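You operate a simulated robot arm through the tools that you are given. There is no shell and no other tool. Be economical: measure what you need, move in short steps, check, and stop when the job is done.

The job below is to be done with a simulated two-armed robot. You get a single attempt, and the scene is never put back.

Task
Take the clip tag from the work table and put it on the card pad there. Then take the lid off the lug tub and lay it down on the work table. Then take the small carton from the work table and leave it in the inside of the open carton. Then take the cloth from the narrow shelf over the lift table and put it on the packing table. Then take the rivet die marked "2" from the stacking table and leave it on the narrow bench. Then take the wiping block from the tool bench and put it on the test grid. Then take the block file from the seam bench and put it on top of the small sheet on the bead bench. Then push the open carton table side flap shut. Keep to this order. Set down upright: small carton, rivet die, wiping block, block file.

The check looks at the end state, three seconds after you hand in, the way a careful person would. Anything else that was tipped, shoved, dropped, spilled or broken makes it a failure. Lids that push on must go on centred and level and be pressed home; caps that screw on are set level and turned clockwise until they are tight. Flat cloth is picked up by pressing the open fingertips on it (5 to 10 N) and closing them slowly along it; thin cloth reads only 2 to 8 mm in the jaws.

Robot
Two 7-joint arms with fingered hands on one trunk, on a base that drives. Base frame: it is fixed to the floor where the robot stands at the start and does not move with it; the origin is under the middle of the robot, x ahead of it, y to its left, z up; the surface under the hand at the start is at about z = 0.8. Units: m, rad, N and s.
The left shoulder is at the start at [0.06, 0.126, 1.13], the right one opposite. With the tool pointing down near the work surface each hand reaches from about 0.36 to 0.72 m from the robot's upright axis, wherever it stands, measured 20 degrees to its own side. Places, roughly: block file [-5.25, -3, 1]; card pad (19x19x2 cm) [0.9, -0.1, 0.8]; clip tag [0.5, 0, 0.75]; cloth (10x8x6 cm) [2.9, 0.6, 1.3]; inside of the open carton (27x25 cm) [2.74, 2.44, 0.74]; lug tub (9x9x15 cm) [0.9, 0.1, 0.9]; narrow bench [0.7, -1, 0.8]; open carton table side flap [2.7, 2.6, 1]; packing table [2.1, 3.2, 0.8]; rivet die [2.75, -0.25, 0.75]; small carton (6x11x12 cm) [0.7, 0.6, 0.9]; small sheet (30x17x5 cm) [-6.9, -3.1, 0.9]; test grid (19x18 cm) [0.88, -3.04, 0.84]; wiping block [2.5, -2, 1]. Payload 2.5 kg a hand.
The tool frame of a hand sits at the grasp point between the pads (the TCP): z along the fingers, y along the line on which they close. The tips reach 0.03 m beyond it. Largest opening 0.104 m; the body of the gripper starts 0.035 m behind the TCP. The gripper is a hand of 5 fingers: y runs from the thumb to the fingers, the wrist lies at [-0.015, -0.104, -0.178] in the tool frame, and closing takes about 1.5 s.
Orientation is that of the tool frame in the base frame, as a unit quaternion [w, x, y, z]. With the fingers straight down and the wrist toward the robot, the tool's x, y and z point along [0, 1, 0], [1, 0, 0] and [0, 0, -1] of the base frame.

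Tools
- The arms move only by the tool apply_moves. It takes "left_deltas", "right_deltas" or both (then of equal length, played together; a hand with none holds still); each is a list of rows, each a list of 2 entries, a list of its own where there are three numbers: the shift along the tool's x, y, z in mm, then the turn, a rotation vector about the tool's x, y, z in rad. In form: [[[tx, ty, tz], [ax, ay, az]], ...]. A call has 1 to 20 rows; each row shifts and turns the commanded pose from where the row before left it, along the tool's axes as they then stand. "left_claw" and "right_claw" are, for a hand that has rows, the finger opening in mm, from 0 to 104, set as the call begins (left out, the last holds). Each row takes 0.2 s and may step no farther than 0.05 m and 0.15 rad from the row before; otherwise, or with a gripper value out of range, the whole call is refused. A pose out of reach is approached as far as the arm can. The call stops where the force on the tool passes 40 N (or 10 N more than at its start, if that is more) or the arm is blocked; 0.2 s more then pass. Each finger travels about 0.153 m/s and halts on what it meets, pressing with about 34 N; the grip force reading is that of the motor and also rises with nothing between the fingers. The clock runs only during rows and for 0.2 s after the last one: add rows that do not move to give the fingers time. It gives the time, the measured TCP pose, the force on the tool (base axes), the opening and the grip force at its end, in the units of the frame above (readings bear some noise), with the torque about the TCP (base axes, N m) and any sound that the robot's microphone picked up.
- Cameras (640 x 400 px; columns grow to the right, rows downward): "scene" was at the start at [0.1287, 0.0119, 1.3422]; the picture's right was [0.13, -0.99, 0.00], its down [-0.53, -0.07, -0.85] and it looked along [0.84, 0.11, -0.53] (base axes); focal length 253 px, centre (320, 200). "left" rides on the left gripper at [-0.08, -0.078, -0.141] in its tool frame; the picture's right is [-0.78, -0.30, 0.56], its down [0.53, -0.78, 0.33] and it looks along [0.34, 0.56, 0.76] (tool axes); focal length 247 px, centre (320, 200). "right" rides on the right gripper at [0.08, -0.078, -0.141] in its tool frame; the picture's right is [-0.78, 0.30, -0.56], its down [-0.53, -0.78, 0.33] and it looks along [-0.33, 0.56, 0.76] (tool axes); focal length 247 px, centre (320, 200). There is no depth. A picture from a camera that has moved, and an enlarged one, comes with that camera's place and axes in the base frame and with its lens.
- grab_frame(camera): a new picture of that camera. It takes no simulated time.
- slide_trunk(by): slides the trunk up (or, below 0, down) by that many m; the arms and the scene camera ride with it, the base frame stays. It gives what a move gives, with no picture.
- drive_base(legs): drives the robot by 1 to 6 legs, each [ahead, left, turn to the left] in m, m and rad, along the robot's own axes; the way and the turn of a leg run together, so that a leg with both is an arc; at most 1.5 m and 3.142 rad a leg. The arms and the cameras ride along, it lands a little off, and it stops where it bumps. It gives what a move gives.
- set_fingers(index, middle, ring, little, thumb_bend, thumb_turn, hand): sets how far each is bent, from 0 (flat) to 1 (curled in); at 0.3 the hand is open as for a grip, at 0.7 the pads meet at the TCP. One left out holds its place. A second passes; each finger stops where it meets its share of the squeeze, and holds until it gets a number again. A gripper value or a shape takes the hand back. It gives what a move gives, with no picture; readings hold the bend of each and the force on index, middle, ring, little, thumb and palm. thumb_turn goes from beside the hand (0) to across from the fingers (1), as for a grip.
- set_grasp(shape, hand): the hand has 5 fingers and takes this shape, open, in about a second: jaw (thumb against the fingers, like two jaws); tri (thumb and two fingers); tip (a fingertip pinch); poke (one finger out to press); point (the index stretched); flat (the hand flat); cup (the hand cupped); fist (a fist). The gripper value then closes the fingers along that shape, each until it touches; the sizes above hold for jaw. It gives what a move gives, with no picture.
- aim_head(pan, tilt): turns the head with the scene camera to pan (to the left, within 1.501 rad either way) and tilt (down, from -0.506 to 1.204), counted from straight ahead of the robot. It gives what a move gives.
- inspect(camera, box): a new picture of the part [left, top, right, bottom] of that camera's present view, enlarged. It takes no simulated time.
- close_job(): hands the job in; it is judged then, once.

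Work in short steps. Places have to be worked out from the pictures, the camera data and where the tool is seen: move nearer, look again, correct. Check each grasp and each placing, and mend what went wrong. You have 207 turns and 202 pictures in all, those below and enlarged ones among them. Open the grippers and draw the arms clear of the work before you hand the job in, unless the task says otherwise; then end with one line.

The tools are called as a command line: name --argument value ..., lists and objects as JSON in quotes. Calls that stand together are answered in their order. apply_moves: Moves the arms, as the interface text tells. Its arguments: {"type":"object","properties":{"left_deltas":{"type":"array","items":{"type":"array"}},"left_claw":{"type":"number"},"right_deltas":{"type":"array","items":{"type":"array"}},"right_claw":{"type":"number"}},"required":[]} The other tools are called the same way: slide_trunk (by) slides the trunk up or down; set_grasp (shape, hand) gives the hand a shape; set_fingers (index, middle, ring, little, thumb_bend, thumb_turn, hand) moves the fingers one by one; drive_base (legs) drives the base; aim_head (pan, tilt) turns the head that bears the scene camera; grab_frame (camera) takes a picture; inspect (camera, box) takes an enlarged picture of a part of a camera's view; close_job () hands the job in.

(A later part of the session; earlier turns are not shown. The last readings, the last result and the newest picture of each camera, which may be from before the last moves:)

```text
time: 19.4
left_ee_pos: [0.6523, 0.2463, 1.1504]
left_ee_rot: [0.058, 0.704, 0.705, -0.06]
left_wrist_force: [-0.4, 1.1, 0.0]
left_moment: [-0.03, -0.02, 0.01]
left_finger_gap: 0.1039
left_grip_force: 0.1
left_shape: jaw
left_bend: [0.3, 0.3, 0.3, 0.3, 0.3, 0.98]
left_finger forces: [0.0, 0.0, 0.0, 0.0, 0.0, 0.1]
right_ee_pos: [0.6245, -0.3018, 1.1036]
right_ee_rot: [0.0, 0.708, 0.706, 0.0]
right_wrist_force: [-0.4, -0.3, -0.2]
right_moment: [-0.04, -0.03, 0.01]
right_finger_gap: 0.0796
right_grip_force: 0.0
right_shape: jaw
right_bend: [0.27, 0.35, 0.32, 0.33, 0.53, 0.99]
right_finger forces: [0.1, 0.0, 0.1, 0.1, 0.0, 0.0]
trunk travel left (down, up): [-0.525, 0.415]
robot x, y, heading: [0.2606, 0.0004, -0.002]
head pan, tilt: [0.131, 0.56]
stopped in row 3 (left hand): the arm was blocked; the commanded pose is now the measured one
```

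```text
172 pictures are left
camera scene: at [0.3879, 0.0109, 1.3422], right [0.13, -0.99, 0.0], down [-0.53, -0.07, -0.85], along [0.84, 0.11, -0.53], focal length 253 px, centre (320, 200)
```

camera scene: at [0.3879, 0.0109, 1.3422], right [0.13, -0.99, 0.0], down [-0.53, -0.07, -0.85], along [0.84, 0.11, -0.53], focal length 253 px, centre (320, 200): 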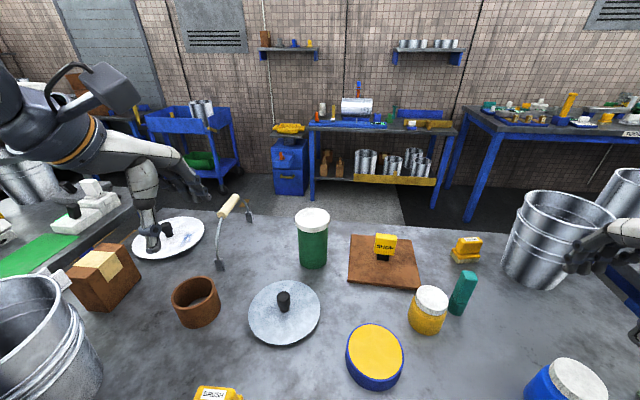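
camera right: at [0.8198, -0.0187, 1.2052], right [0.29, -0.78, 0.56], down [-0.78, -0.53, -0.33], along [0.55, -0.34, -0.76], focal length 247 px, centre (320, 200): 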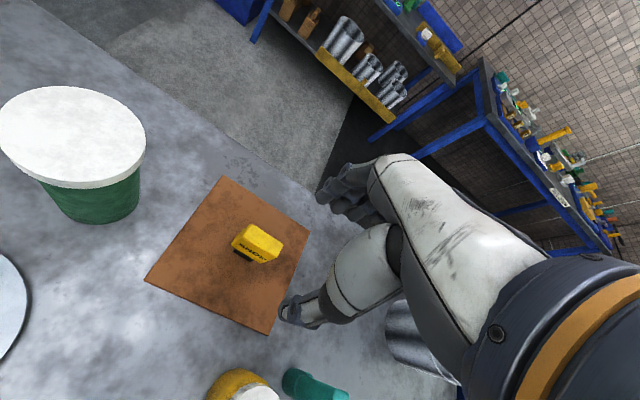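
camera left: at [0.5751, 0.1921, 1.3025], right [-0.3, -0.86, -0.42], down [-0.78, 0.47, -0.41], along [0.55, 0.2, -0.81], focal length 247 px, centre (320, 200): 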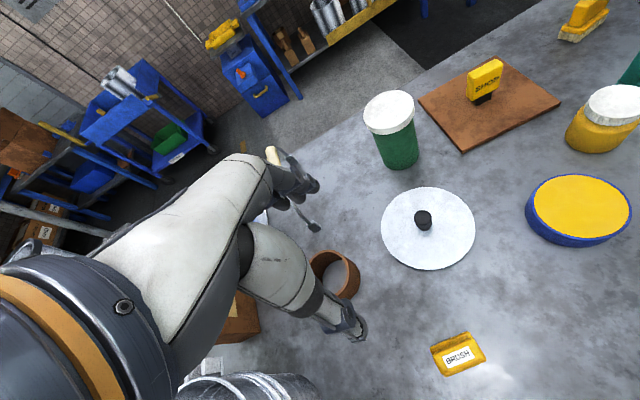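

The left arm reported being blocked while tilting away. I'll try a gentler path: lift slightly and move ahead without rotation.

apply_moves --left_deltas '[[[0, 0, -10], [0, 0, 0]], [[0, 15, -10], [0, 0, 0]], [[0, 25, 0], [0, 0, 0]], [[0, 25, 0], [0, 0, 0]]]'

aim_head --pan 0.7 --tilt 0.6

grab_frame --camera "scene"

```text
time: 20.4
left_ee_pos: [0.7181, 0.2495, 1.1697]
left_ee_rot: [0.058, 0.704, 0.705, -0.059]
left_wrist_force: [0.0, 0.0, 0.3]
left_moment: [-0.01, -0.03, -0.03]
left_finger_gap: 0.1041
left_grip_force: 0.2
left_shape: jaw
left_bend: [0.3, 0.3, 0.3, 0.3, 0.3, 0.98]
left_finger forces: [0.0, 0.0, 0.0, 0.0, 0.0, 0.1]
right_ee_pos: [0.6247, -0.3014, 1.103]
right_ee_rot: [0.0, 0.709, 0.706, 0.0]
right_wrist_force: [0.1, 0.6, -0.8]
right_moment: [0.01, 0.0, -0.01]
right_finger_gap: 0.0796
right_grip_force: 0.1
right_shape: jaw
right_bend: [0.27, 0.35, 0.32, 0.33, 0.53, 0.99]
right_finger forces: [0.1, 0.0, 0.1, 0.0, 0.0, 0.0]
trunk travel left (down, up): [-0.525, 0.415]
robot x, y, heading: [0.2601, 0.0001, -0.003]
head pan, tilt: [0.131, 0.56]
```

```text
time: 21.4
left_ee_pos: [0.7176, 0.2488, 1.1683]
left_ee_rot: [0.059, 0.704, 0.705, -0.06]
left_wrist_force: [0.0, 0.6, -0.8]
left_moment: [0.0, 0.0, 0.02]
left_finger_gap: 0.1039
left_grip_force: 0.0
left_shape: jaw
left_bend: [0.3, 0.3, 0.3, 0.3, 0.3, 0.98]
left_finger forces: [0.1, 0.0, 0.1, 0.1, 0.0, 0.0]
right_ee_pos: [0.626, -0.3013, 1.103]
right_ee_rot: [0.0, 0.708, 0.706, 0.0]
right_wrist_force: [-0.3, 1.2, -1.0]
right_moment: [0.03, 0.0, 0.02]
right_finger_gap: 0.0797
right_grip_force: 0.0
right_shape: jaw
right_bend: [0.27, 0.35, 0.32, 0.33, 0.53, 0.99]
right_finger forces: [0.0, 0.0, 0.1, 0.0, 0.0, 0.0]
trunk travel left (down, up): [-0.525, 0.415]
robot x, y, heading: [0.261, -0.0023, -0.0]
head pan, tilt: [0.7, 0.6]
```

```text
171 pictures are left
camera scene: at [0.3672, 0.0562, 1.3386], right [0.64, -0.77, 0.0], down [-0.43, -0.36, -0.83], along [0.63, 0.53, -0.56], focal length 253 px, centre (320, 200)
```

scene: 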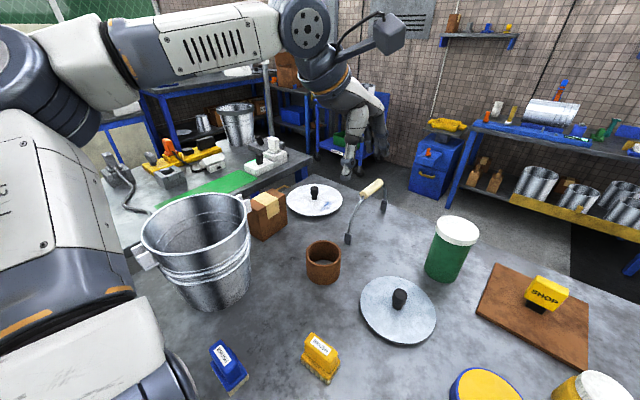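

It moves now and the view shows nothing touching. I retry straightening the tool, in small rotations, moving toward the tub.

apply_moves --left_deltas '[[[0, 20, 0], [0, 0.03, 0]], [[-10, 20, 0], [0, 0.03, 0]], [[-10, 20, 0], [0, 0.03, 0]], [[-10, 20, 0], [0, 0.03, 0]], [[-10, 20, 0], [0, 0.03, 0]], [[-15, 20, 0], [0, 0.015, 0]]]'

```text
time: 22.8
left_ee_pos: [0.8397, 0.1936, 1.1721]
left_ee_rot: [-0.002, 0.706, 0.709, -0.002]
left_wrist_force: [0.2, 0.2, -0.1]
left_moment: [-0.02, 0.03, 0.02]
left_finger_gap: 0.1036
left_grip_force: 0.0
left_shape: jaw
left_bend: [0.3, 0.3, 0.3, 0.3, 0.3, 0.98]
left_finger forces: [0.0, 0.1, 0.0, 0.0, 0.1, 0.0]
right_ee_pos: [0.6245, -0.3014, 1.1037]
right_ee_rot: [-0.002, 0.709, 0.705, -0.001]
right_wrist_force: [-0.5, 0.5, 0.4]
right_moment: [0.0, 0.02, 0.01]
right_finger_gap: 0.0798
right_grip_force: 0.2
right_shape: jaw
right_bend: [0.27, 0.35, 0.32, 0.33, 0.53, 0.99]
right_finger forces: [0.0, 0.1, 0.0, 0.0, 0.0, 0.1]
trunk travel left (down, up): [-0.525, 0.415]
robot x, y, heading: [0.2561, 0.0001, -0.003]
head pan, tilt: [0.7, 0.6]
```

Tool is straight now. Moving above the lid.

apply_moves --left_deltas '[[[-19, 15, 20], [0, 0, 0]], [[-19, 15, 20], [0, 0, 0]], [[-19, 15, 20], [0, 0, 0]], [[-19, 15, 25], [0, 0, 0]], [[-18, 15, 25], [0, 0, 0]], [[0, 0, 0], [0, 0, 0]]]'

aim_head --pan 0.13 --tilt 0.56

grab_frame --camera "left"

grab_frame --camera "scene"

```text
time: 24.2
left_ee_pos: [0.8526, 0.1434, 1.0515]
left_ee_rot: [0.0, 0.706, 0.708, -0.002]
left_wrist_force: [0.0, 0.6, -0.8]
left_moment: [0.03, 0.0, 0.0]
left_finger_gap: 0.1038
left_grip_force: 0.0
left_shape: jaw
left_bend: [0.3, 0.3, 0.3, 0.3, 0.3, 0.98]
left_finger forces: [0.0, 0.0, 0.0, 0.0, 0.1, 0.0]
left hand out of reach, approached as far as the arm can: row 1, 2, 3, 4, 5
right_ee_pos: [0.6248, -0.3024, 1.1039]
right_ee_rot: [-0.001, 0.708, 0.706, 0.0]
right_wrist_force: [0.1, -0.5, -1.0]
right_moment: [-0.05, 0.01, -0.05]
right_finger_gap: 0.0799
right_grip_force: 0.0
right_shape: jaw
right_bend: [0.27, 0.35, 0.32, 0.33, 0.53, 0.99]
right_finger forces: [0.1, 0.1, 0.0, 0.0, 0.1, 0.1]
trunk travel left (down, up): [-0.525, 0.415]
robot x, y, heading: [0.2553, -0.0024, -0.004]
head pan, tilt: [0.7, 0.6]
```

```text
time: 25.2
left_ee_pos: [0.8516, 0.143, 1.052]
left_ee_rot: [0.0, 0.707, 0.707, -0.002]
left_wrist_force: [0.6, 0.1, -0.1]
left_moment: [0.02, 0.03, 0.04]
left_finger_gap: 0.1039
left_grip_force: 0.0
left_shape: jaw
left_bend: [0.3, 0.3, 0.3, 0.3, 0.3, 0.98]
left_finger forces: [0.0, 0.0, 0.0, 0.0, 0.0, 0.0]
right_ee_pos: [0.6247, -0.3039, 1.1034]
right_ee_rot: [0.0, 0.708, 0.706, 0.0]
right_wrist_force: [-0.7, 0.5, 0.9]
right_moment: [0.01, -0.01, -0.03]
right_finger_gap: 0.0797
right_grip_force: 0.1
right_shape: jaw
right_bend: [0.27, 0.35, 0.32, 0.33, 0.53, 0.99]
right_finger forces: [0.1, 0.1, 0.0, 0.0, 0.1, 0.0]
trunk travel left (down, up): [-0.525, 0.415]
robot x, y, heading: [0.2573, -0.0016, -0.008]
head pan, tilt: [0.129, 0.56]
```

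```text
170 pictures are left
camera left: at [0.7736, 0.0652, 1.1934], right [-0.3, -0.78, -0.55], down [-0.78, 0.53, -0.33], along [0.55, 0.33, -0.76], focal length 247 px, centre (320, 200)
```

left: 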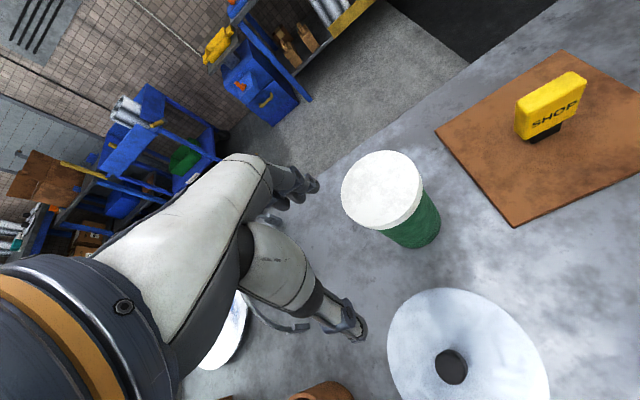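

```text
169 pictures are left
camera scene: at [0.3882, 0.0109, 1.3421], right [0.13, -0.99, 0.0], down [-0.53, -0.07, -0.85], along [0.84, 0.11, -0.53], focal length 253 px, centre (320, 200)
```

scene: 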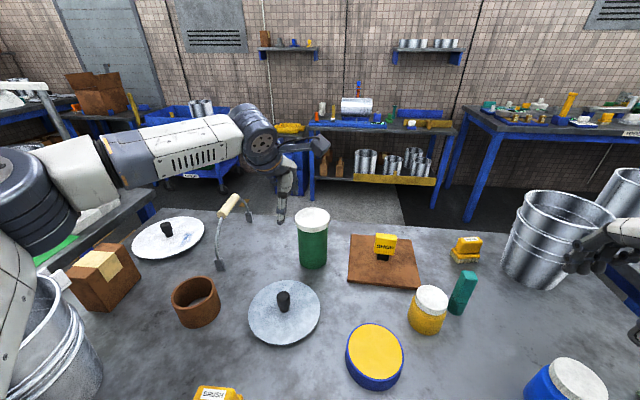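

The left arm reports out of reach here, so the right hand should do the lid. Before driving closer I check the gap between body and table edge.

apply_moves --left_deltas '[[[20, -40, -10], [0, 0, 0]], [[20, -40, -10], [0, 0, 0]], [[20, -40, -10], [0, 0, 0]], [[20, -40, -10], [0, 0, 0]], [[20, -40, -10], [0, 0, 0]], [[20, -40, -10], [0, 0, 0]], [[20, -40, -10], [0, 0, 0]]]'

aim_head --pan 0.0 --tilt 1.2

grab_frame --camera "scene"

```text
time: 26.8
left_ee_pos: [0.5715, 0.2825, 1.1239]
left_ee_rot: [-0.002, 0.706, 0.708, -0.003]
left_wrist_force: [-0.8, 0.4, 0.1]
left_moment: [-0.02, 0.01, 0.01]
left_finger_gap: 0.1037
left_grip_force: 0.0
left_shape: jaw
left_bend: [0.3, 0.3, 0.3, 0.3, 0.3, 0.98]
left_finger forces: [0.0, 0.0, 0.0, 0.1, 0.0, 0.0]
right_ee_pos: [0.6239, -0.3012, 1.104]
right_ee_rot: [0.001, 0.708, 0.706, 0.0]
right_wrist_force: [0.2, -0.9, -0.4]
right_moment: [-0.01, -0.05, 0.0]
right_finger_gap: 0.08
right_grip_force: 0.0
right_shape: jaw
right_bend: [0.27, 0.35, 0.32, 0.33, 0.53, 0.99]
right_finger forces: [0.1, 0.1, 0.1, 0.1, 0.0, 0.0]
trunk travel left (down, up): [-0.525, 0.415]
robot x, y, heading: [0.2597, -0.0019, -0.001]
head pan, tilt: [0.129, 0.56]
```

```text
time: 27.8
left_ee_pos: [0.5713, 0.2825, 1.1238]
left_ee_rot: [0.0, 0.707, 0.707, -0.002]
left_wrist_force: [-0.4, -0.8, 0.9]
left_moment: [-0.01, 0.0, 0.05]
left_finger_gap: 0.1039
left_grip_force: 0.2
left_shape: jaw
left_bend: [0.3, 0.3, 0.3, 0.3, 0.3, 0.98]
left_finger forces: [0.0, 0.0, 0.0, 0.0, 0.0, 0.0]
right_ee_pos: [0.6244, -0.3026, 1.1033]
right_ee_rot: [0.0, 0.708, 0.706, 0.0]
right_wrist_force: [0.5, -0.5, -0.2]
right_moment: [0.01, -0.02, -0.01]
right_finger_gap: 0.0795
right_grip_force: 0.0
right_shape: jaw
right_bend: [0.27, 0.35, 0.32, 0.33, 0.53, 0.99]
right_finger forces: [0.1, 0.0, 0.1, 0.0, 0.1, 0.0]
trunk travel left (down, up): [-0.525, 0.415]
robot x, y, heading: [0.2575, -0.0006, -0.006]
head pan, tilt: [0.0, 1.201]
```

```text
168 pictures are left
camera scene: at [0.3553, -0.0006, 1.294], right [0.0, -1.0, 0.0], down [-0.93, 0.0, -0.36], along [0.36, 0.0, -0.93], focal length 253 px, centre (320, 200)
```

scene: 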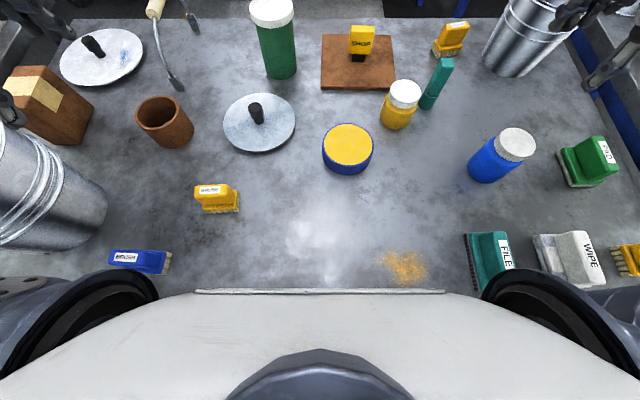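

The chest overhangs the table edge, so I won't drive closer. I try the right hand to the lid at the current stance.

apply_moves --right_deltas '[[[36, 26, 4], [0, 0, 0]], [[36, 26, 4], [0, 0, 0]], [[36, 26, 4], [0, 0, 0]], [[36, 26, 4], [0, 0, 0]], [[36, 26, 4], [0, 0, 0]], [[36, 26, 4], [0, 0, 0]], [[36, 26, 4], [0, 0, 0]], [[36, 26, 4], [0, 0, 0]], [[36, 26, 4], [0, 0, 0]], [[36, 26, 4], [0, 0, 0]], [[36, 26, 4], [0, 0, 0]], [[0, 0, 0], [0, 0, 0]]]' --right_claw 104

grab_frame --camera "right"

grab_frame --camera "scene"

```text
time: 30.4
left_ee_pos: [0.5709, 0.2837, 1.1234]
left_ee_rot: [0.0, 0.706, 0.708, -0.003]
left_wrist_force: [0.2, 0.6, -0.1]
left_moment: [0.0, 0.0, 0.02]
left_finger_gap: 0.1038
left_grip_force: 0.1
left_shape: jaw
left_bend: [0.3, 0.3, 0.3, 0.3, 0.3, 0.98]
left_finger forces: [0.0, 0.1, 0.0, 0.1, 0.0, 0.0]
right_ee_pos: [0.8875, 0.0633, 1.0624]
right_ee_rot: [0.001, 0.708, 0.706, 0.0]
right_wrist_force: [-0.2, 0.9, -0.1]
right_moment: [0.0, -0.01, 0.01]
right_finger_gap: 0.1038
right_grip_force: 0.1
right_shape: jaw
right_bend: [0.3, 0.3, 0.3, 0.3, 0.3, 0.98]
right_finger forces: [0.1, 0.0, 0.0, 0.1, 0.1, 0.0]
right hand out of reach, approached as far as the arm can: row 11
trunk travel left (down, up): [-0.525, 0.415]
robot x, y, heading: [0.2589, -0.0016, -0.002]
head pan, tilt: [0.0, 1.201]
```

```text
167 pictures are left
camera right: at [0.8114, 0.1433, 1.2031], right [0.29, -0.78, 0.56], down [-0.78, -0.53, -0.33], along [0.56, -0.34, -0.76], focal length 247 px, centre (320, 200)
```

right: 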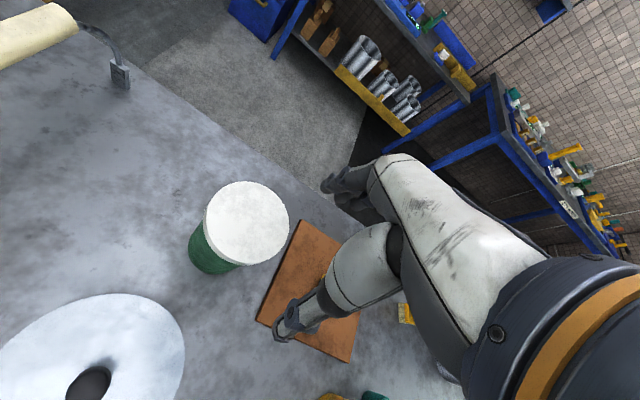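

```text
166 pictures are left
camera scene: at [0.3549, 0.0003, 1.294], right [0.0, -1.0, 0.0], down [-0.93, 0.0, -0.36], along [0.36, 0.0, -0.93], focal length 253 px, centre (320, 200)
```

scene: 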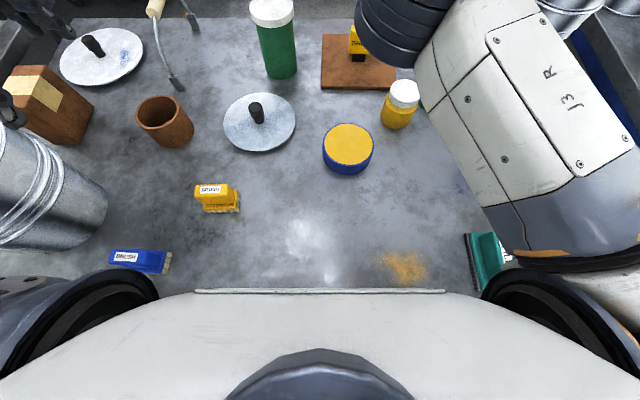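

Just short of reach: lid centre confirmed at (0.918, 0.104). Turning the base left ~0.3 rad puts the lid in front of the right shoulder.

apply_moves --right_deltas '[[[0, -30, 0], [0, 0, 0]], [[-30, -30, 0], [0, 0, 0]], [[-40, -20, 0], [0, 0, 0]], [[-40, -20, 0], [0, 0, 0]]]'

drive_base --legs '[[0, 0, 0.3]]'

aim_head --pan 0.0 --tilt 0.75

grab_frame --camera "scene"

grab_frame --camera "right"

```text
time: 31.4
left_ee_pos: [0.5713, 0.2824, 1.1238]
left_ee_rot: [-0.002, 0.706, 0.708, -0.001]
left_wrist_force: [-0.8, -0.3, -0.5]
left_moment: [0.04, -0.02, 0.0]
left_finger_gap: 0.1039
left_grip_force: 0.0
left_shape: jaw
left_bend: [0.3, 0.3, 0.3, 0.3, 0.3, 0.98]
left_finger forces: [0.0, 0.0, 0.0, 0.0, 0.1, 0.1]
right_ee_pos: [0.7892, -0.0488, 1.0622]
right_ee_rot: [0.0, 0.709, 0.706, 0.0]
right_wrist_force: [-0.8, -0.6, -1.5]
right_moment: [0.0, -0.01, 0.01]
right_finger_gap: 0.1041
right_grip_force: 0.2
right_shape: jaw
right_bend: [0.3, 0.3, 0.3, 0.3, 0.3, 0.98]
right_finger forces: [0.0, 0.1, 0.1, 0.0, 0.0, 0.1]
trunk travel left (down, up): [-0.525, 0.415]
robot x, y, heading: [0.2608, -0.0002, -0.006]
head pan, tilt: [0.0, 1.201]
```

```text
time: 32.8
left_ee_pos: [0.4731, 0.3623, 1.1242]
left_ee_rot: [-0.001, 0.593, 0.805, -0.002]
left_wrist_force: [0.1, -0.2, -0.4]
left_moment: [0.04, -0.01, 0.02]
left_finger_gap: 0.1036
left_grip_force: 0.1
left_shape: jaw
left_bend: [0.3, 0.3, 0.3, 0.3, 0.3, 0.98]
left_finger forces: [0.0, 0.0, 0.1, 0.0, 0.0, 0.0]
right_ee_pos: [0.7796, 0.1097, 1.0621]
right_ee_rot: [0.001, 0.596, 0.803, 0.0]
right_wrist_force: [0.3, 0.0, -0.1]
right_moment: [0.02, 0.0, 0.01]
right_finger_gap: 0.1039
right_grip_force: 0.1
right_shape: jaw
right_bend: [0.3, 0.3, 0.3, 0.3, 0.3, 0.98]
right_finger forces: [0.0, 0.1, 0.1, 0.0, 0.1, 0.1]
trunk travel left (down, up): [-0.525, 0.415]
robot x, y, heading: [0.2565, -0.0021, 0.295]
head pan, tilt: [0.0, 1.201]
```

```text
time: 33.7
left_ee_pos: [0.4744, 0.3617, 1.124]
left_ee_rot: [0.0, 0.594, 0.805, -0.002]
left_wrist_force: [0.9, -0.2, -0.1]
left_moment: [-0.04, 0.0, -0.01]
left_finger_gap: 0.1039
left_grip_force: 0.0
left_shape: jaw
left_bend: [0.3, 0.3, 0.3, 0.3, 0.3, 0.98]
left_finger forces: [0.0, 0.0, 0.0, 0.1, 0.0, 0.0]
right_ee_pos: [0.7791, 0.1087, 1.0612]
right_ee_rot: [0.0, 0.596, 0.803, 0.0]
right_wrist_force: [0.8, -0.1, -0.5]
right_moment: [-0.03, 0.02, 0.01]
right_finger_gap: 0.1039
right_grip_force: 0.1
right_shape: jaw
right_bend: [0.3, 0.3, 0.3, 0.3, 0.3, 0.98]
right_finger forces: [0.0, 0.1, 0.1, 0.0, 0.1, 0.1]
trunk travel left (down, up): [-0.525, 0.415]
robot x, y, heading: [0.2586, -0.0011, 0.294]
head pan, tilt: [0.0, 0.75]
```

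```text
165 pictures are left
camera scene: at [0.3769, 0.0353, 1.3256], right [0.29, -0.96, 0.0], down [-0.65, -0.2, -0.73], along [0.7, 0.21, -0.68], focal length 253 px, centre (320, 200)
```

scene: 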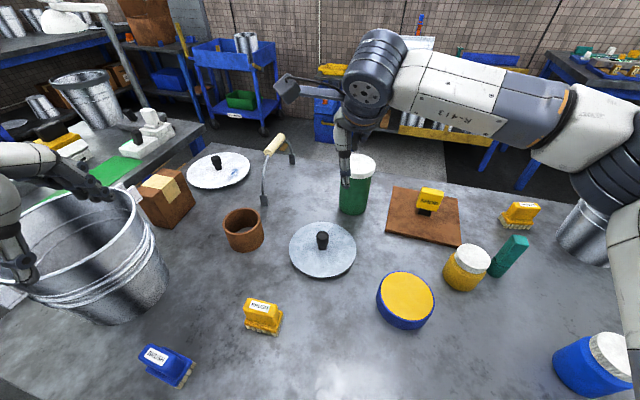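

```text
164 pictures are left
camera right: at [0.6829, 0.1646, 1.2025], right [0.51, -0.66, 0.56], down [-0.59, -0.74, -0.33], along [0.63, -0.16, -0.76], focal length 247 px, centre (320, 200)
```

right: 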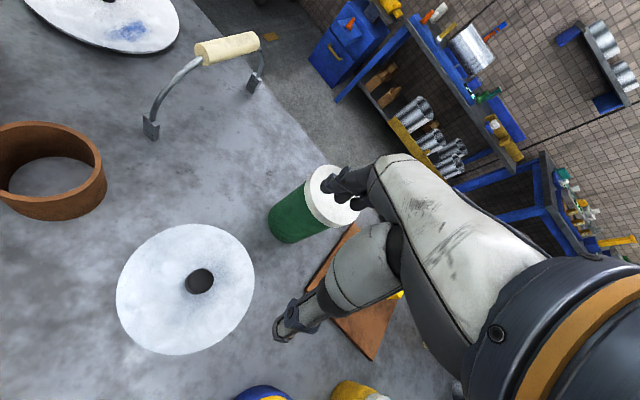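

Turned to heading 0.294. Moving above the lid centre.

apply_moves --right_deltas '[[[-15, 44, 0], [0, 0, 0]], [[-15, 44, 0], [0, 0, 0]], [[-15, 43, 0], [0, 0, 0]], [[0, 0, 25], [0, 0, 0]], [[0, 0, 0], [0, 0, 0]]]'

grab_frame --camera "right"

grab_frame --camera "scene"

```text
time: 34.9
left_ee_pos: [0.4744, 0.3614, 1.1231]
left_ee_rot: [-0.001, 0.594, 0.805, -0.002]
left_wrist_force: [0.0, 0.7, -0.7]
left_moment: [0.03, 0.03, 0.01]
left_finger_gap: 0.1039
left_grip_force: 0.1
left_shape: jaw
left_bend: [0.3, 0.3, 0.3, 0.3, 0.3, 0.98]
left_finger forces: [0.1, 0.1, 0.0, 0.0, 0.0, 0.1]
right_ee_pos: [0.9176, 0.1048, 1.0359]
right_ee_rot: [0.0, 0.596, 0.803, 0.0]
right_wrist_force: [-0.1, -0.5, -0.6]
right_moment: [0.0, -0.01, 0.02]
right_finger_gap: 0.1037
right_grip_force: 0.0
right_shape: jaw
right_bend: [0.3, 0.3, 0.3, 0.3, 0.3, 0.98]
right_finger forces: [0.0, 0.0, 0.0, 0.0, 0.0, 0.1]
trunk travel left (down, up): [-0.525, 0.415]
robot x, y, heading: [0.2587, -0.0034, 0.298]
head pan, tilt: [0.0, 0.75]
```

```text
163 pictures are left
camera right: at [0.8213, 0.1604, 1.177], right [0.51, -0.66, 0.56], down [-0.59, -0.74, -0.33], along [0.63, -0.16, -0.76], focal length 247 px, centre (320, 200)
```

right: 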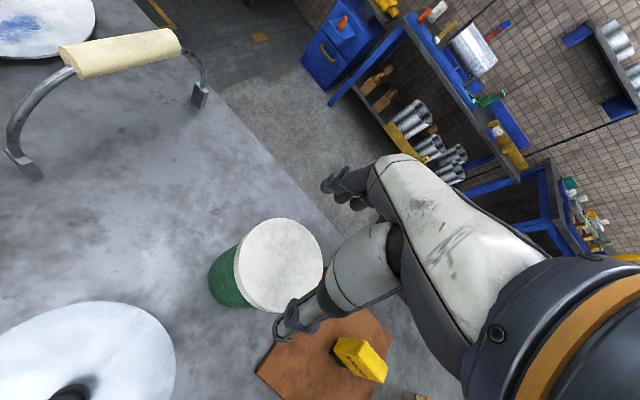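

```text
162 pictures are left
camera scene: at [0.3769, 0.0354, 1.3257], right [0.29, -0.96, 0.0], down [-0.65, -0.2, -0.73], along [0.7, 0.21, -0.68], focal length 253 px, centre (320, 200)
```

scene: 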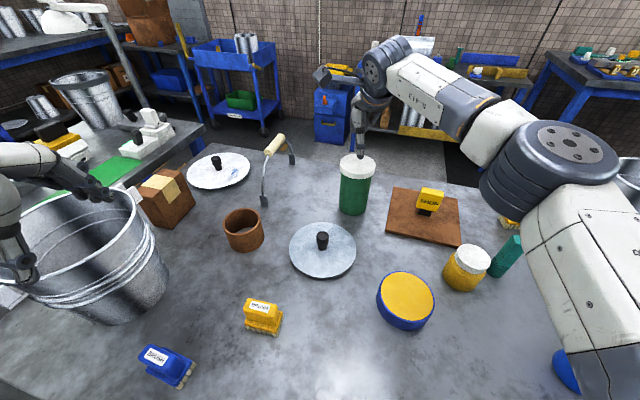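

Averaged lid centre (0.916, 0.1015), diameter ~92–94 mm: tight in the 104 mm opening. Correct slightly, descend to just above the rim and look.

apply_moves --right_deltas '[[[-3, -2, 15], [0, 0, 0]], [[0, 0, 20], [0, 0, 0]], [[0, 0, 8], [0, 0, 0]], [[0, 0, 0], [0, 0, 0]]]'

grab_frame --camera "right"

inspect --camera "scene" --box '[300, 100, 428, 220]'

```text
time: 35.9
left_ee_pos: [0.4746, 0.3608, 1.1231]
left_ee_rot: [0.0, 0.594, 0.805, -0.002]
left_wrist_force: [0.1, 1.0, -1.0]
left_moment: [0.0, 0.02, 0.01]
left_finger_gap: 0.1038
left_grip_force: 0.2
left_shape: jaw
left_bend: [0.3, 0.3, 0.3, 0.3, 0.3, 0.98]
left_finger forces: [0.0, 0.0, 0.0, 0.0, 0.0, 0.1]
right_ee_pos: [0.9172, 0.101, 0.9927]
right_ee_rot: [0.001, 0.596, 0.803, 0.0]
right_wrist_force: [0.4, -0.3, 0.3]
right_moment: [0.02, -0.01, -0.01]
right_finger_gap: 0.1039
right_grip_force: 0.0
right_shape: jaw
right_bend: [0.3, 0.3, 0.3, 0.3, 0.3, 0.98]
right_finger forces: [0.0, 0.1, 0.0, 0.0, 0.1, 0.1]
trunk travel left (down, up): [-0.525, 0.415]
robot x, y, heading: [0.2599, -0.0036, 0.295]
head pan, tilt: [0.0, 0.75]
```

```text
161 pictures are left
camera right: at [0.8208, 0.1563, 1.1335], right [0.51, -0.66, 0.56], down [-0.59, -0.74, -0.33], along [0.63, -0.16, -0.76], focal length 247 px, centre (320, 200)
```

right: 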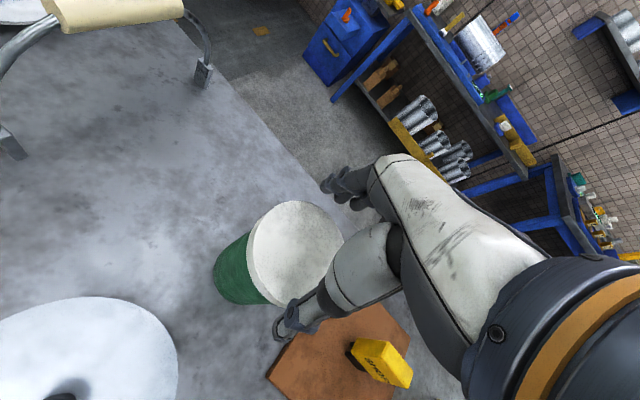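

```text
3.33 times, centred on (364, 160) of scene
camera zoom: at [0.377, 0.0353, 1.3257], right [0.29, -0.96, 0.0], down [-0.65, -0.2, -0.73], along [0.7, 0.21, -0.68], focal length 843 px, centre (173, 333)
```

zoom: 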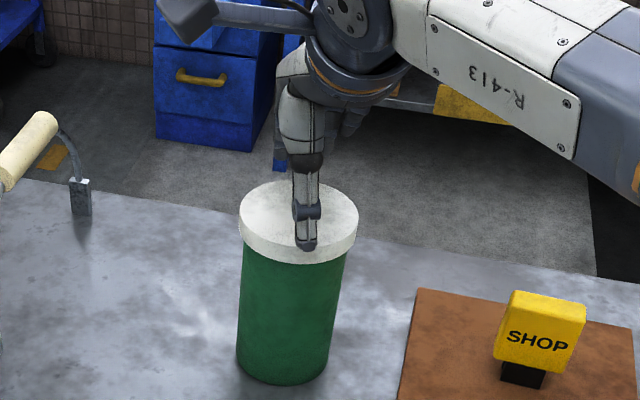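

Along the closing axis I'm centred within ~1 mm. Descend in small steps, watching force.

apply_moves --right_deltas '[[[3, -1, 8], [0, 0, 0]], [[0, 0, 8], [0, 0, 0]], [[0, 0, 8], [0, 0, 0]], [[0, 0, 8], [0, 0, 0]], [[0, 0, 8], [0, 0, 0]], [[0, 0, 6], [0, 0, 0]]]'

grab_frame --camera "right"

inspect --camera "scene" --box '[300, 100, 428, 220]'

```text
time: 37.3
left_ee_pos: [0.4734, 0.3627, 1.1237]
left_ee_rot: [0.0, 0.593, 0.805, -0.002]
left_wrist_force: [0.3, 0.1, 0.8]
left_moment: [-0.02, 0.03, 0.0]
left_finger_gap: 0.1039
left_grip_force: 0.0
left_shape: jaw
left_bend: [0.3, 0.3, 0.3, 0.3, 0.3, 0.98]
left_finger forces: [0.0, 0.0, 0.0, 0.1, 0.0, 0.1]
right_ee_pos: [0.9155, 0.1044, 0.9493]
right_ee_rot: [0.0, 0.596, 0.803, 0.002]
right_wrist_force: [2.3, 2.4, 7.2]
right_moment: [0.1, -0.25, 0.01]
right_finger_gap: 0.1042
right_grip_force: 0.2
right_shape: jaw
right_bend: [0.28, 0.3, 0.3, 0.3, 0.3, 0.98]
right_finger forces: [5.4, 0.1, 0.1, 0.0, 0.2, 0.1]
trunk travel left (down, up): [-0.525, 0.415]
robot x, y, heading: [0.2629, -0.0011, 0.292]
head pan, tilt: [0.0, 0.75]
```

```text
159 pictures are left
camera right: at [0.8179, 0.1591, 1.0901], right [0.51, -0.66, 0.56], down [-0.59, -0.74, -0.34], along [0.63, -0.16, -0.76], focal length 247 px, centre (320, 200)
```

right: 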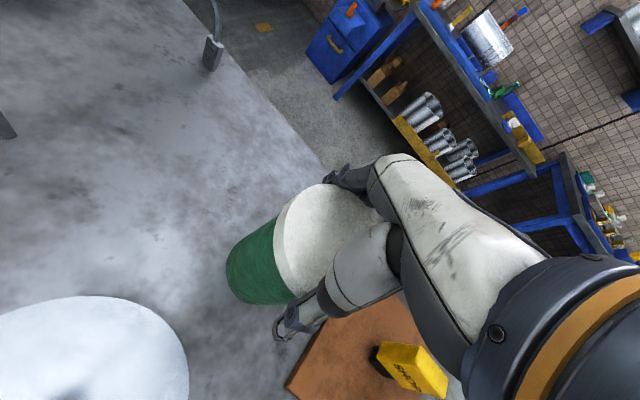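

```text
3.33 times, centred on (364, 160) of scene
camera zoom: at [0.3765, 0.0354, 1.3259], right [0.29, -0.96, 0.0], down [-0.65, -0.2, -0.73], along [0.7, 0.21, -0.68], focal length 843 px, centre (173, 333)
```

zoom: 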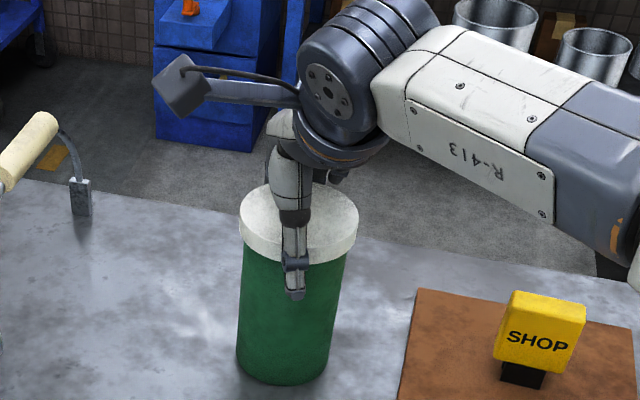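

Straddling the lid; the index lightly touches its far edge. Shift 2 mm ahead and close.

apply_moves --right_deltas '[[[0, 2, 0], [0, 0, 0]], [[0, 0, 0], [0, 0, 0]], [[0, 0, 0], [0, 0, 0]], [[0, 0, 0], [0, 0, 0]], [[0, 0, 0], [0, 0, 0]]]' --right_claw 80

inspect --camera "scene" --box '[300, 100, 428, 220]'

```text
time: 38.5
left_ee_pos: [0.474, 0.3622, 1.1246]
left_ee_rot: [0.0, 0.594, 0.804, -0.002]
left_wrist_force: [-0.2, 0.0, -0.4]
left_moment: [-0.01, -0.04, 0.03]
left_finger_gap: 0.1036
left_grip_force: 0.1
left_shape: jaw
left_bend: [0.3, 0.3, 0.3, 0.3, 0.3, 0.98]
left_finger forces: [0.1, 0.0, 0.1, 0.0, 0.0, 0.0]
right_ee_pos: [0.9157, 0.1041, 0.9479]
right_ee_rot: [0.0, 0.596, 0.803, 0.0]
right_wrist_force: [0.5, 0.8, 3.6]
right_moment: [0.04, -0.48, 0.08]
right_finger_gap: 0.071
right_grip_force: 34.0
right_shape: jaw
right_bend: [0.26, 0.37, 0.35, 0.37, 0.56, 0.98]
right_finger forces: [25.2, 13.2, 4.1, 2.3, 45.9, 0.0]
trunk travel left (down, up): [-0.525, 0.415]
robot x, y, heading: [0.2605, -0.0, 0.291]
head pan, tilt: [0.0, 0.75]
```

```text
3.33 times, centred on (364, 160) of scene
camera zoom: at [0.3766, 0.0354, 1.3257], right [0.29, -0.96, 0.0], down [-0.65, -0.2, -0.73], along [0.7, 0.21, -0.68], focal length 843 px, centre (173, 333)
```

zoom: 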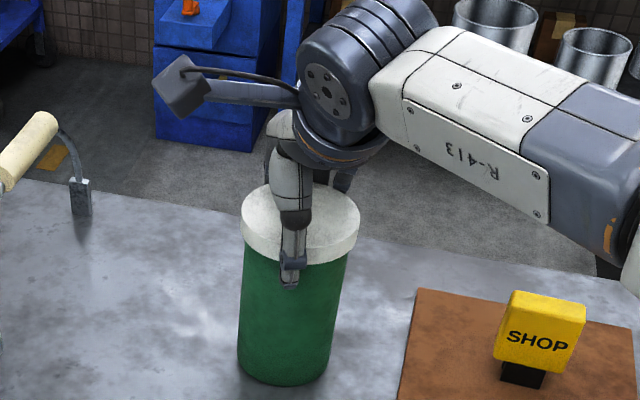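

Gripped. I lift 4 mm and check force and the picture, to see whether the lid comes free or the tub follows.

apply_moves --right_deltas '[[[0, 0, -2], [0, 0, 0]], [[0, 0, -2], [0, 0, 0]], [[0, 0, 0], [0, 0, 0]]]'

inspect --camera "scene" --box '[300, 100, 428, 220]'

```text
time: 39.3
left_ee_pos: [0.474, 0.3614, 1.124]
left_ee_rot: [0.0, 0.593, 0.805, -0.002]
left_wrist_force: [0.1, -0.1, 1.2]
left_moment: [-0.02, 0.02, 0.02]
left_finger_gap: 0.104
left_grip_force: 0.0
left_shape: jaw
left_bend: [0.3, 0.3, 0.3, 0.3, 0.3, 0.98]
left_finger forces: [0.1, 0.0, 0.0, 0.0, 0.0, 0.0]
right_ee_pos: [0.9168, 0.1039, 0.9527]
right_ee_rot: [-0.001, 0.596, 0.803, -0.001]
right_wrist_force: [0.4, -0.2, -1.7]
right_moment: [0.01, 0.01, 0.04]
right_finger_gap: 0.0702
right_grip_force: 34.0
right_shape: jaw
right_bend: [0.26, 0.38, 0.35, 0.4, 0.56, 0.97]
right_finger forces: [23.3, 14.0, 4.4, 2.4, 46.3, 0.0]
trunk travel left (down, up): [-0.525, 0.415]
robot x, y, heading: [0.2582, -0.0006, 0.291]
head pan, tilt: [0.0, 0.75]
heard: snap
```

```text
3.33 times, centred on (364, 160) of scene
camera zoom: at [0.3771, 0.0354, 1.3257], right [0.29, -0.96, 0.0], down [-0.65, -0.2, -0.73], along [0.7, 0.21, -0.68], focal length 843 px, centre (173, 333)
```

zoom: 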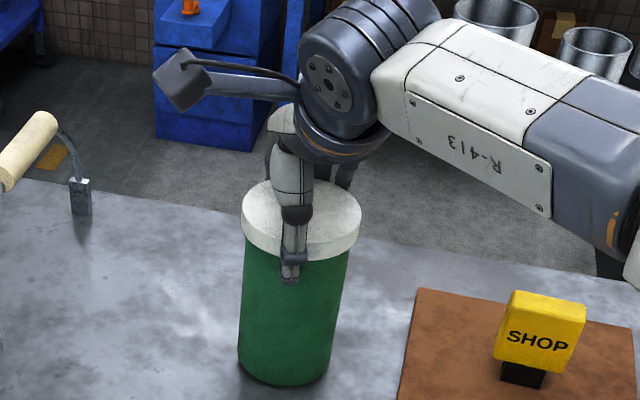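

A "snap" was heard: the lid came loose. I lift on slowly and verify the tub stays.

apply_moves --right_deltas '[[[0, 0, -5], [0, 0, 0]], [[0, 0, -10], [0, 0, 0]], [[0, 0, -20], [0, 0, 0]], [[0, 0, -30], [0, 0, 0]], [[0, 0, 0], [0, 0, 0]]]'

grab_frame --camera "scene"

grab_frame --camera "right"

```text
time: 40.5
left_ee_pos: [0.4736, 0.3619, 1.1237]
left_ee_rot: [-0.001, 0.594, 0.804, -0.003]
left_wrist_force: [0.5, 0.2, 0.3]
left_moment: [-0.01, 0.0, 0.03]
left_finger_gap: 0.1038
left_grip_force: 0.2
left_shape: jaw
left_bend: [0.3, 0.3, 0.3, 0.3, 0.3, 0.98]
left_finger forces: [0.1, 0.0, 0.0, 0.0, 0.1, 0.0]
right_ee_pos: [0.918, 0.1042, 1.0173]
right_ee_rot: [0.0, 0.596, 0.803, 0.0]
right_wrist_force: [-0.4, -0.4, -1.9]
right_moment: [0.03, 0.01, 0.0]
right_finger_gap: 0.0702
right_grip_force: 33.9
right_shape: jaw
right_bend: [0.26, 0.38, 0.35, 0.43, 0.56, 0.97]
right_finger forces: [23.3, 14.0, 4.4, 2.3, 46.3, 0.1]
trunk travel left (down, up): [-0.525, 0.415]
robot x, y, heading: [0.2615, 0.0013, 0.293]
head pan, tilt: [0.0, 0.75]
```

```text
155 pictures are left
camera scene: at [0.3772, 0.0353, 1.3257], right [0.29, -0.96, 0.0], down [-0.65, -0.2, -0.73], along [0.7, 0.21, -0.68], focal length 253 px, centre (320, 200)
```

scene: 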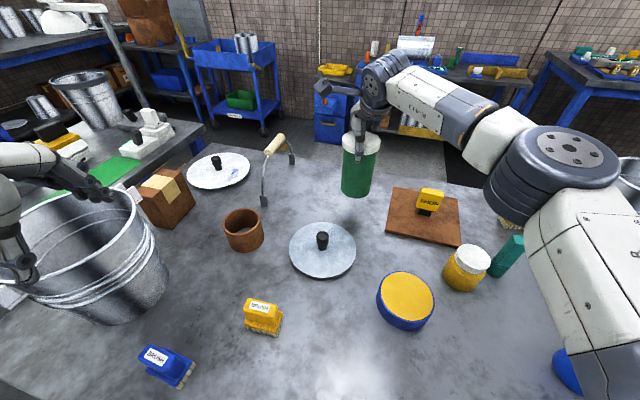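

```text
154 pictures are left
camera right: at [0.8212, 0.159, 1.1582], right [0.51, -0.66, 0.56], down [-0.59, -0.74, -0.33], along [0.63, -0.16, -0.76], focal length 247 px, centre (320, 200)
```

right: 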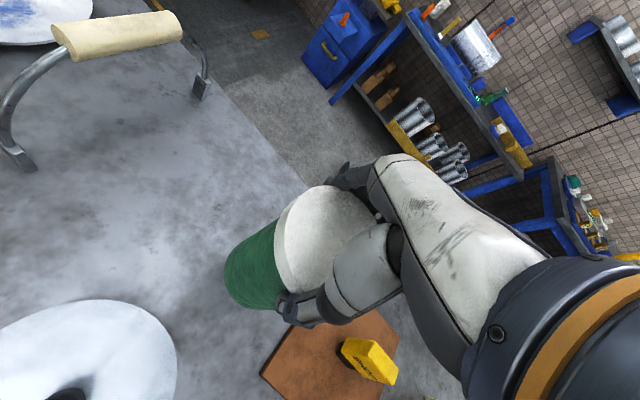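

The tub's base appears to have risen with the lid. Zooming to check.

inspect --camera "scene" --box '[300, 100, 428, 220]'

inspect --camera "right" --box '[200, 150, 392, 330]'

```text
3.33 times, centred on (364, 160) of scene
camera zoom: at [0.3772, 0.0353, 1.3257], right [0.29, -0.96, 0.0], down [-0.65, -0.2, -0.73], along [0.7, 0.21, -0.68], focal length 843 px, centre (173, 333)
```

zoom: 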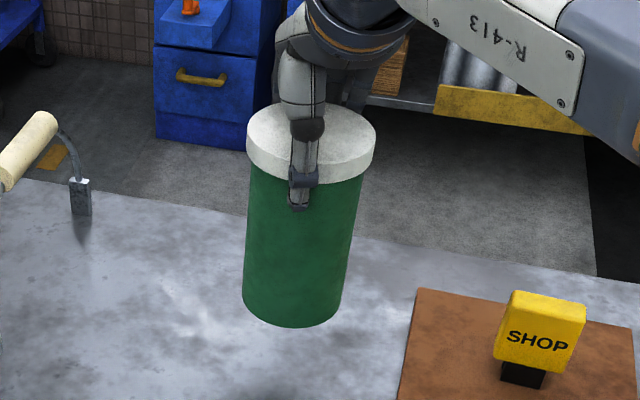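

```text
2.22 times, centred on (296, 240) of right
camera zoom: at [0.8212, 0.159, 1.1582], right [0.51, -0.66, 0.56], down [-0.59, -0.74, -0.33], along [0.63, -0.16, -0.76], focal length 549 px, centre (373, 111)
```

zoom: 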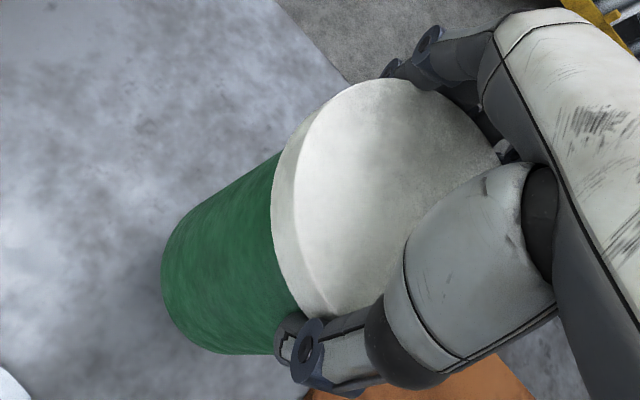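

The opening reading (70 mm, ~79 real) matches the tub body, so my fingertips are gripping below the lid. I set the tub back down and regrip higher on the lid only.

apply_moves --right_deltas '[[[0, 0, 30], [0, 0, 0]], [[0, 0, 20], [0, 0, 0]], [[0, 0, 10], [0, 0, 0]], [[0, 0, 4], [0, 0, 0]], [[0, 0, 3], [0, 0, 0]], [[0, 0, 1.5], [0, 0, 0]]]'

inspect --camera "scene" --box '[300, 100, 428, 220]'

```text
time: 41.9
left_ee_pos: [0.4747, 0.3625, 1.1231]
left_ee_rot: [0.0, 0.594, 0.805, -0.002]
left_wrist_force: [0.1, -0.2, -0.9]
left_moment: [0.03, -0.01, 0.0]
left_finger_gap: 0.104
left_grip_force: 0.0
left_shape: jaw
left_bend: [0.3, 0.3, 0.3, 0.3, 0.3, 0.98]
left_finger forces: [0.0, 0.0, 0.1, 0.0, 0.0, 0.1]
right_ee_pos: [0.918, 0.1042, 0.948]
right_ee_rot: [0.0, 0.595, 0.804, 0.001]
right_wrist_force: [-0.5, -0.4, -0.5]
right_moment: [0.0, 0.0, -0.02]
right_finger_gap: 0.0701
right_grip_force: 33.9
right_shape: jaw
right_bend: [0.26, 0.38, 0.35, 0.44, 0.56, 0.97]
right_finger forces: [23.2, 13.8, 4.3, 2.3, 46.0, 0.1]
trunk travel left (down, up): [-0.525, 0.415]
robot x, y, heading: [0.2598, -0.0002, 0.29]
head pan, tilt: [0.0, 0.75]
```

```text
3.33 times, centred on (364, 160) of scene
camera zoom: at [0.377, 0.0354, 1.3257], right [0.29, -0.96, 0.0], down [-0.65, -0.2, -0.73], along [0.7, 0.21, -0.68], focal length 843 px, centre (173, 333)
```

zoom: 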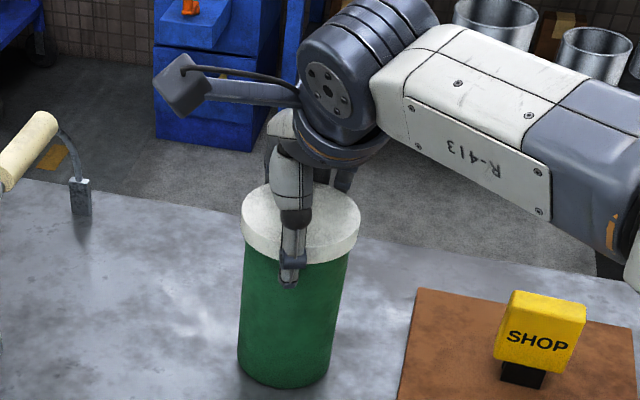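

Tub back on the table (load gone). Lower 1 mm more and release, then raise 22 mm.

apply_moves --right_deltas '[[[0, 0, 1], [0, 0, 0]], [[0, 0, 0], [0, 0, 0]]]'

apply_moves --right_deltas '[[[0, 0, 0], [0, 0, 0]], [[0, 0, 0], [0, 0, 0]], [[0, 0, 0], [0, 0, 0]], [[0, 0, 0], [0, 0, 0]], [[0, 0, 0], [0, 0, 0]], [[0, 0, -6], [0, 0, 0]], [[0, 0, -8], [0, 0, 0]], [[0, 0, -8], [0, 0, 0]], [[0, 0, 0], [0, 0, 0]]]' --right_claw 104

inspect --camera "scene" --box '[300, 100, 428, 220]'

inspect --camera "right" --box '[200, 150, 392, 330]'

```text
time: 42.5
left_ee_pos: [0.4739, 0.3623, 1.1248]
left_ee_rot: [0.0, 0.593, 0.805, -0.001]
left_wrist_force: [-0.6, -0.7, 0.3]
left_moment: [0.0, -0.06, -0.01]
left_finger_gap: 0.104
left_grip_force: 0.0
left_shape: jaw
left_bend: [0.3, 0.3, 0.3, 0.3, 0.3, 0.98]
left_finger forces: [0.1, 0.1, 0.1, 0.0, 0.0, 0.0]
right_ee_pos: [0.9167, 0.104, 0.9482]
right_ee_rot: [-0.001, 0.596, 0.803, 0.0]
right_wrist_force: [-0.8, 0.6, 1.4]
right_moment: [0.0, -0.04, -0.01]
right_finger_gap: 0.07
right_grip_force: 34.0
right_shape: jaw
right_bend: [0.26, 0.38, 0.35, 0.44, 0.56, 0.97]
right_finger forces: [23.0, 13.6, 4.3, 2.2, 46.1, 0.1]
trunk travel left (down, up): [-0.525, 0.415]
robot x, y, heading: [0.2604, -0.0027, 0.294]
head pan, tilt: [0.0, 0.75]
```

```text
time: 44.5
left_ee_pos: [0.4741, 0.3618, 1.1226]
left_ee_rot: [0.0, 0.594, 0.804, -0.002]
left_wrist_force: [0.7, -0.8, -0.8]
left_moment: [0.0, 0.02, -0.01]
left_finger_gap: 0.1038
left_grip_force: 0.0
left_shape: jaw
left_bend: [0.3, 0.3, 0.3, 0.3, 0.3, 0.98]
left_finger forces: [0.0, 0.1, 0.1, 0.0, 0.1, 0.0]
right_ee_pos: [0.9166, 0.1036, 0.9695]
right_ee_rot: [0.0, 0.596, 0.803, 0.0]
right_wrist_force: [-0.7, -0.6, -0.7]
right_moment: [0.03, 0.04, 0.02]
right_finger_gap: 0.1036
right_grip_force: 0.1
right_shape: jaw
right_bend: [0.3, 0.3, 0.3, 0.3, 0.29, 0.97]
right_finger forces: [1.0, 0.1, 0.1, 0.0, 1.0, 0.0]
trunk travel left (down, up): [-0.525, 0.415]
robot x, y, heading: [0.2602, 0.0021, 0.295]
head pan, tilt: [0.0, 0.75]
```

```text
3.33 times, centred on (364, 160) of scene
camera zoom: at [0.377, 0.0353, 1.3257], right [0.29, -0.96, 0.0], down [-0.65, -0.2, -0.73], along [0.7, 0.21, -0.68], focal length 843 px, centre (173, 333)
```

zoom: 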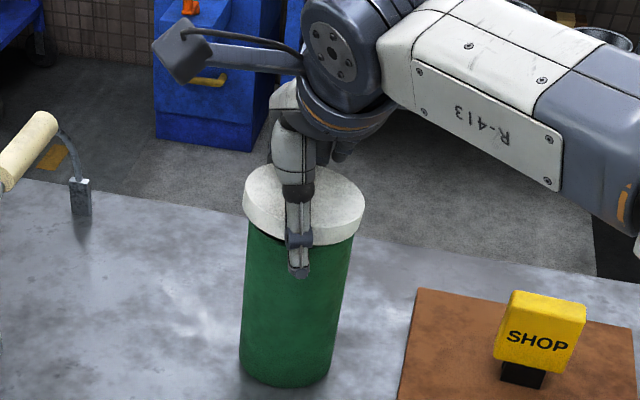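

```text
2.22 times, centred on (296, 240) of right
camera zoom: at [0.8202, 0.1592, 1.1098], right [0.51, -0.66, 0.56], down [-0.59, -0.74, -0.33], along [0.63, -0.16, -0.76], focal length 549 px, centre (373, 111)
```

zoom: 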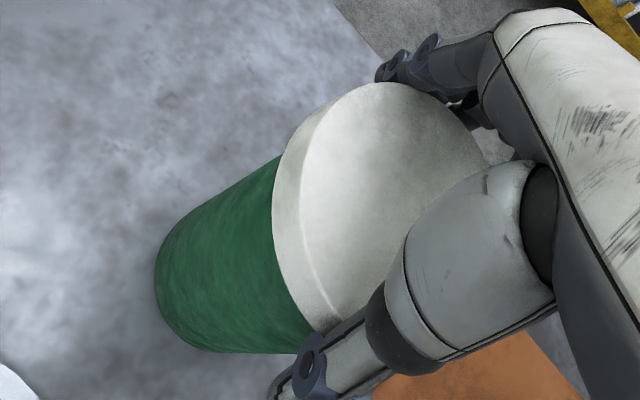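

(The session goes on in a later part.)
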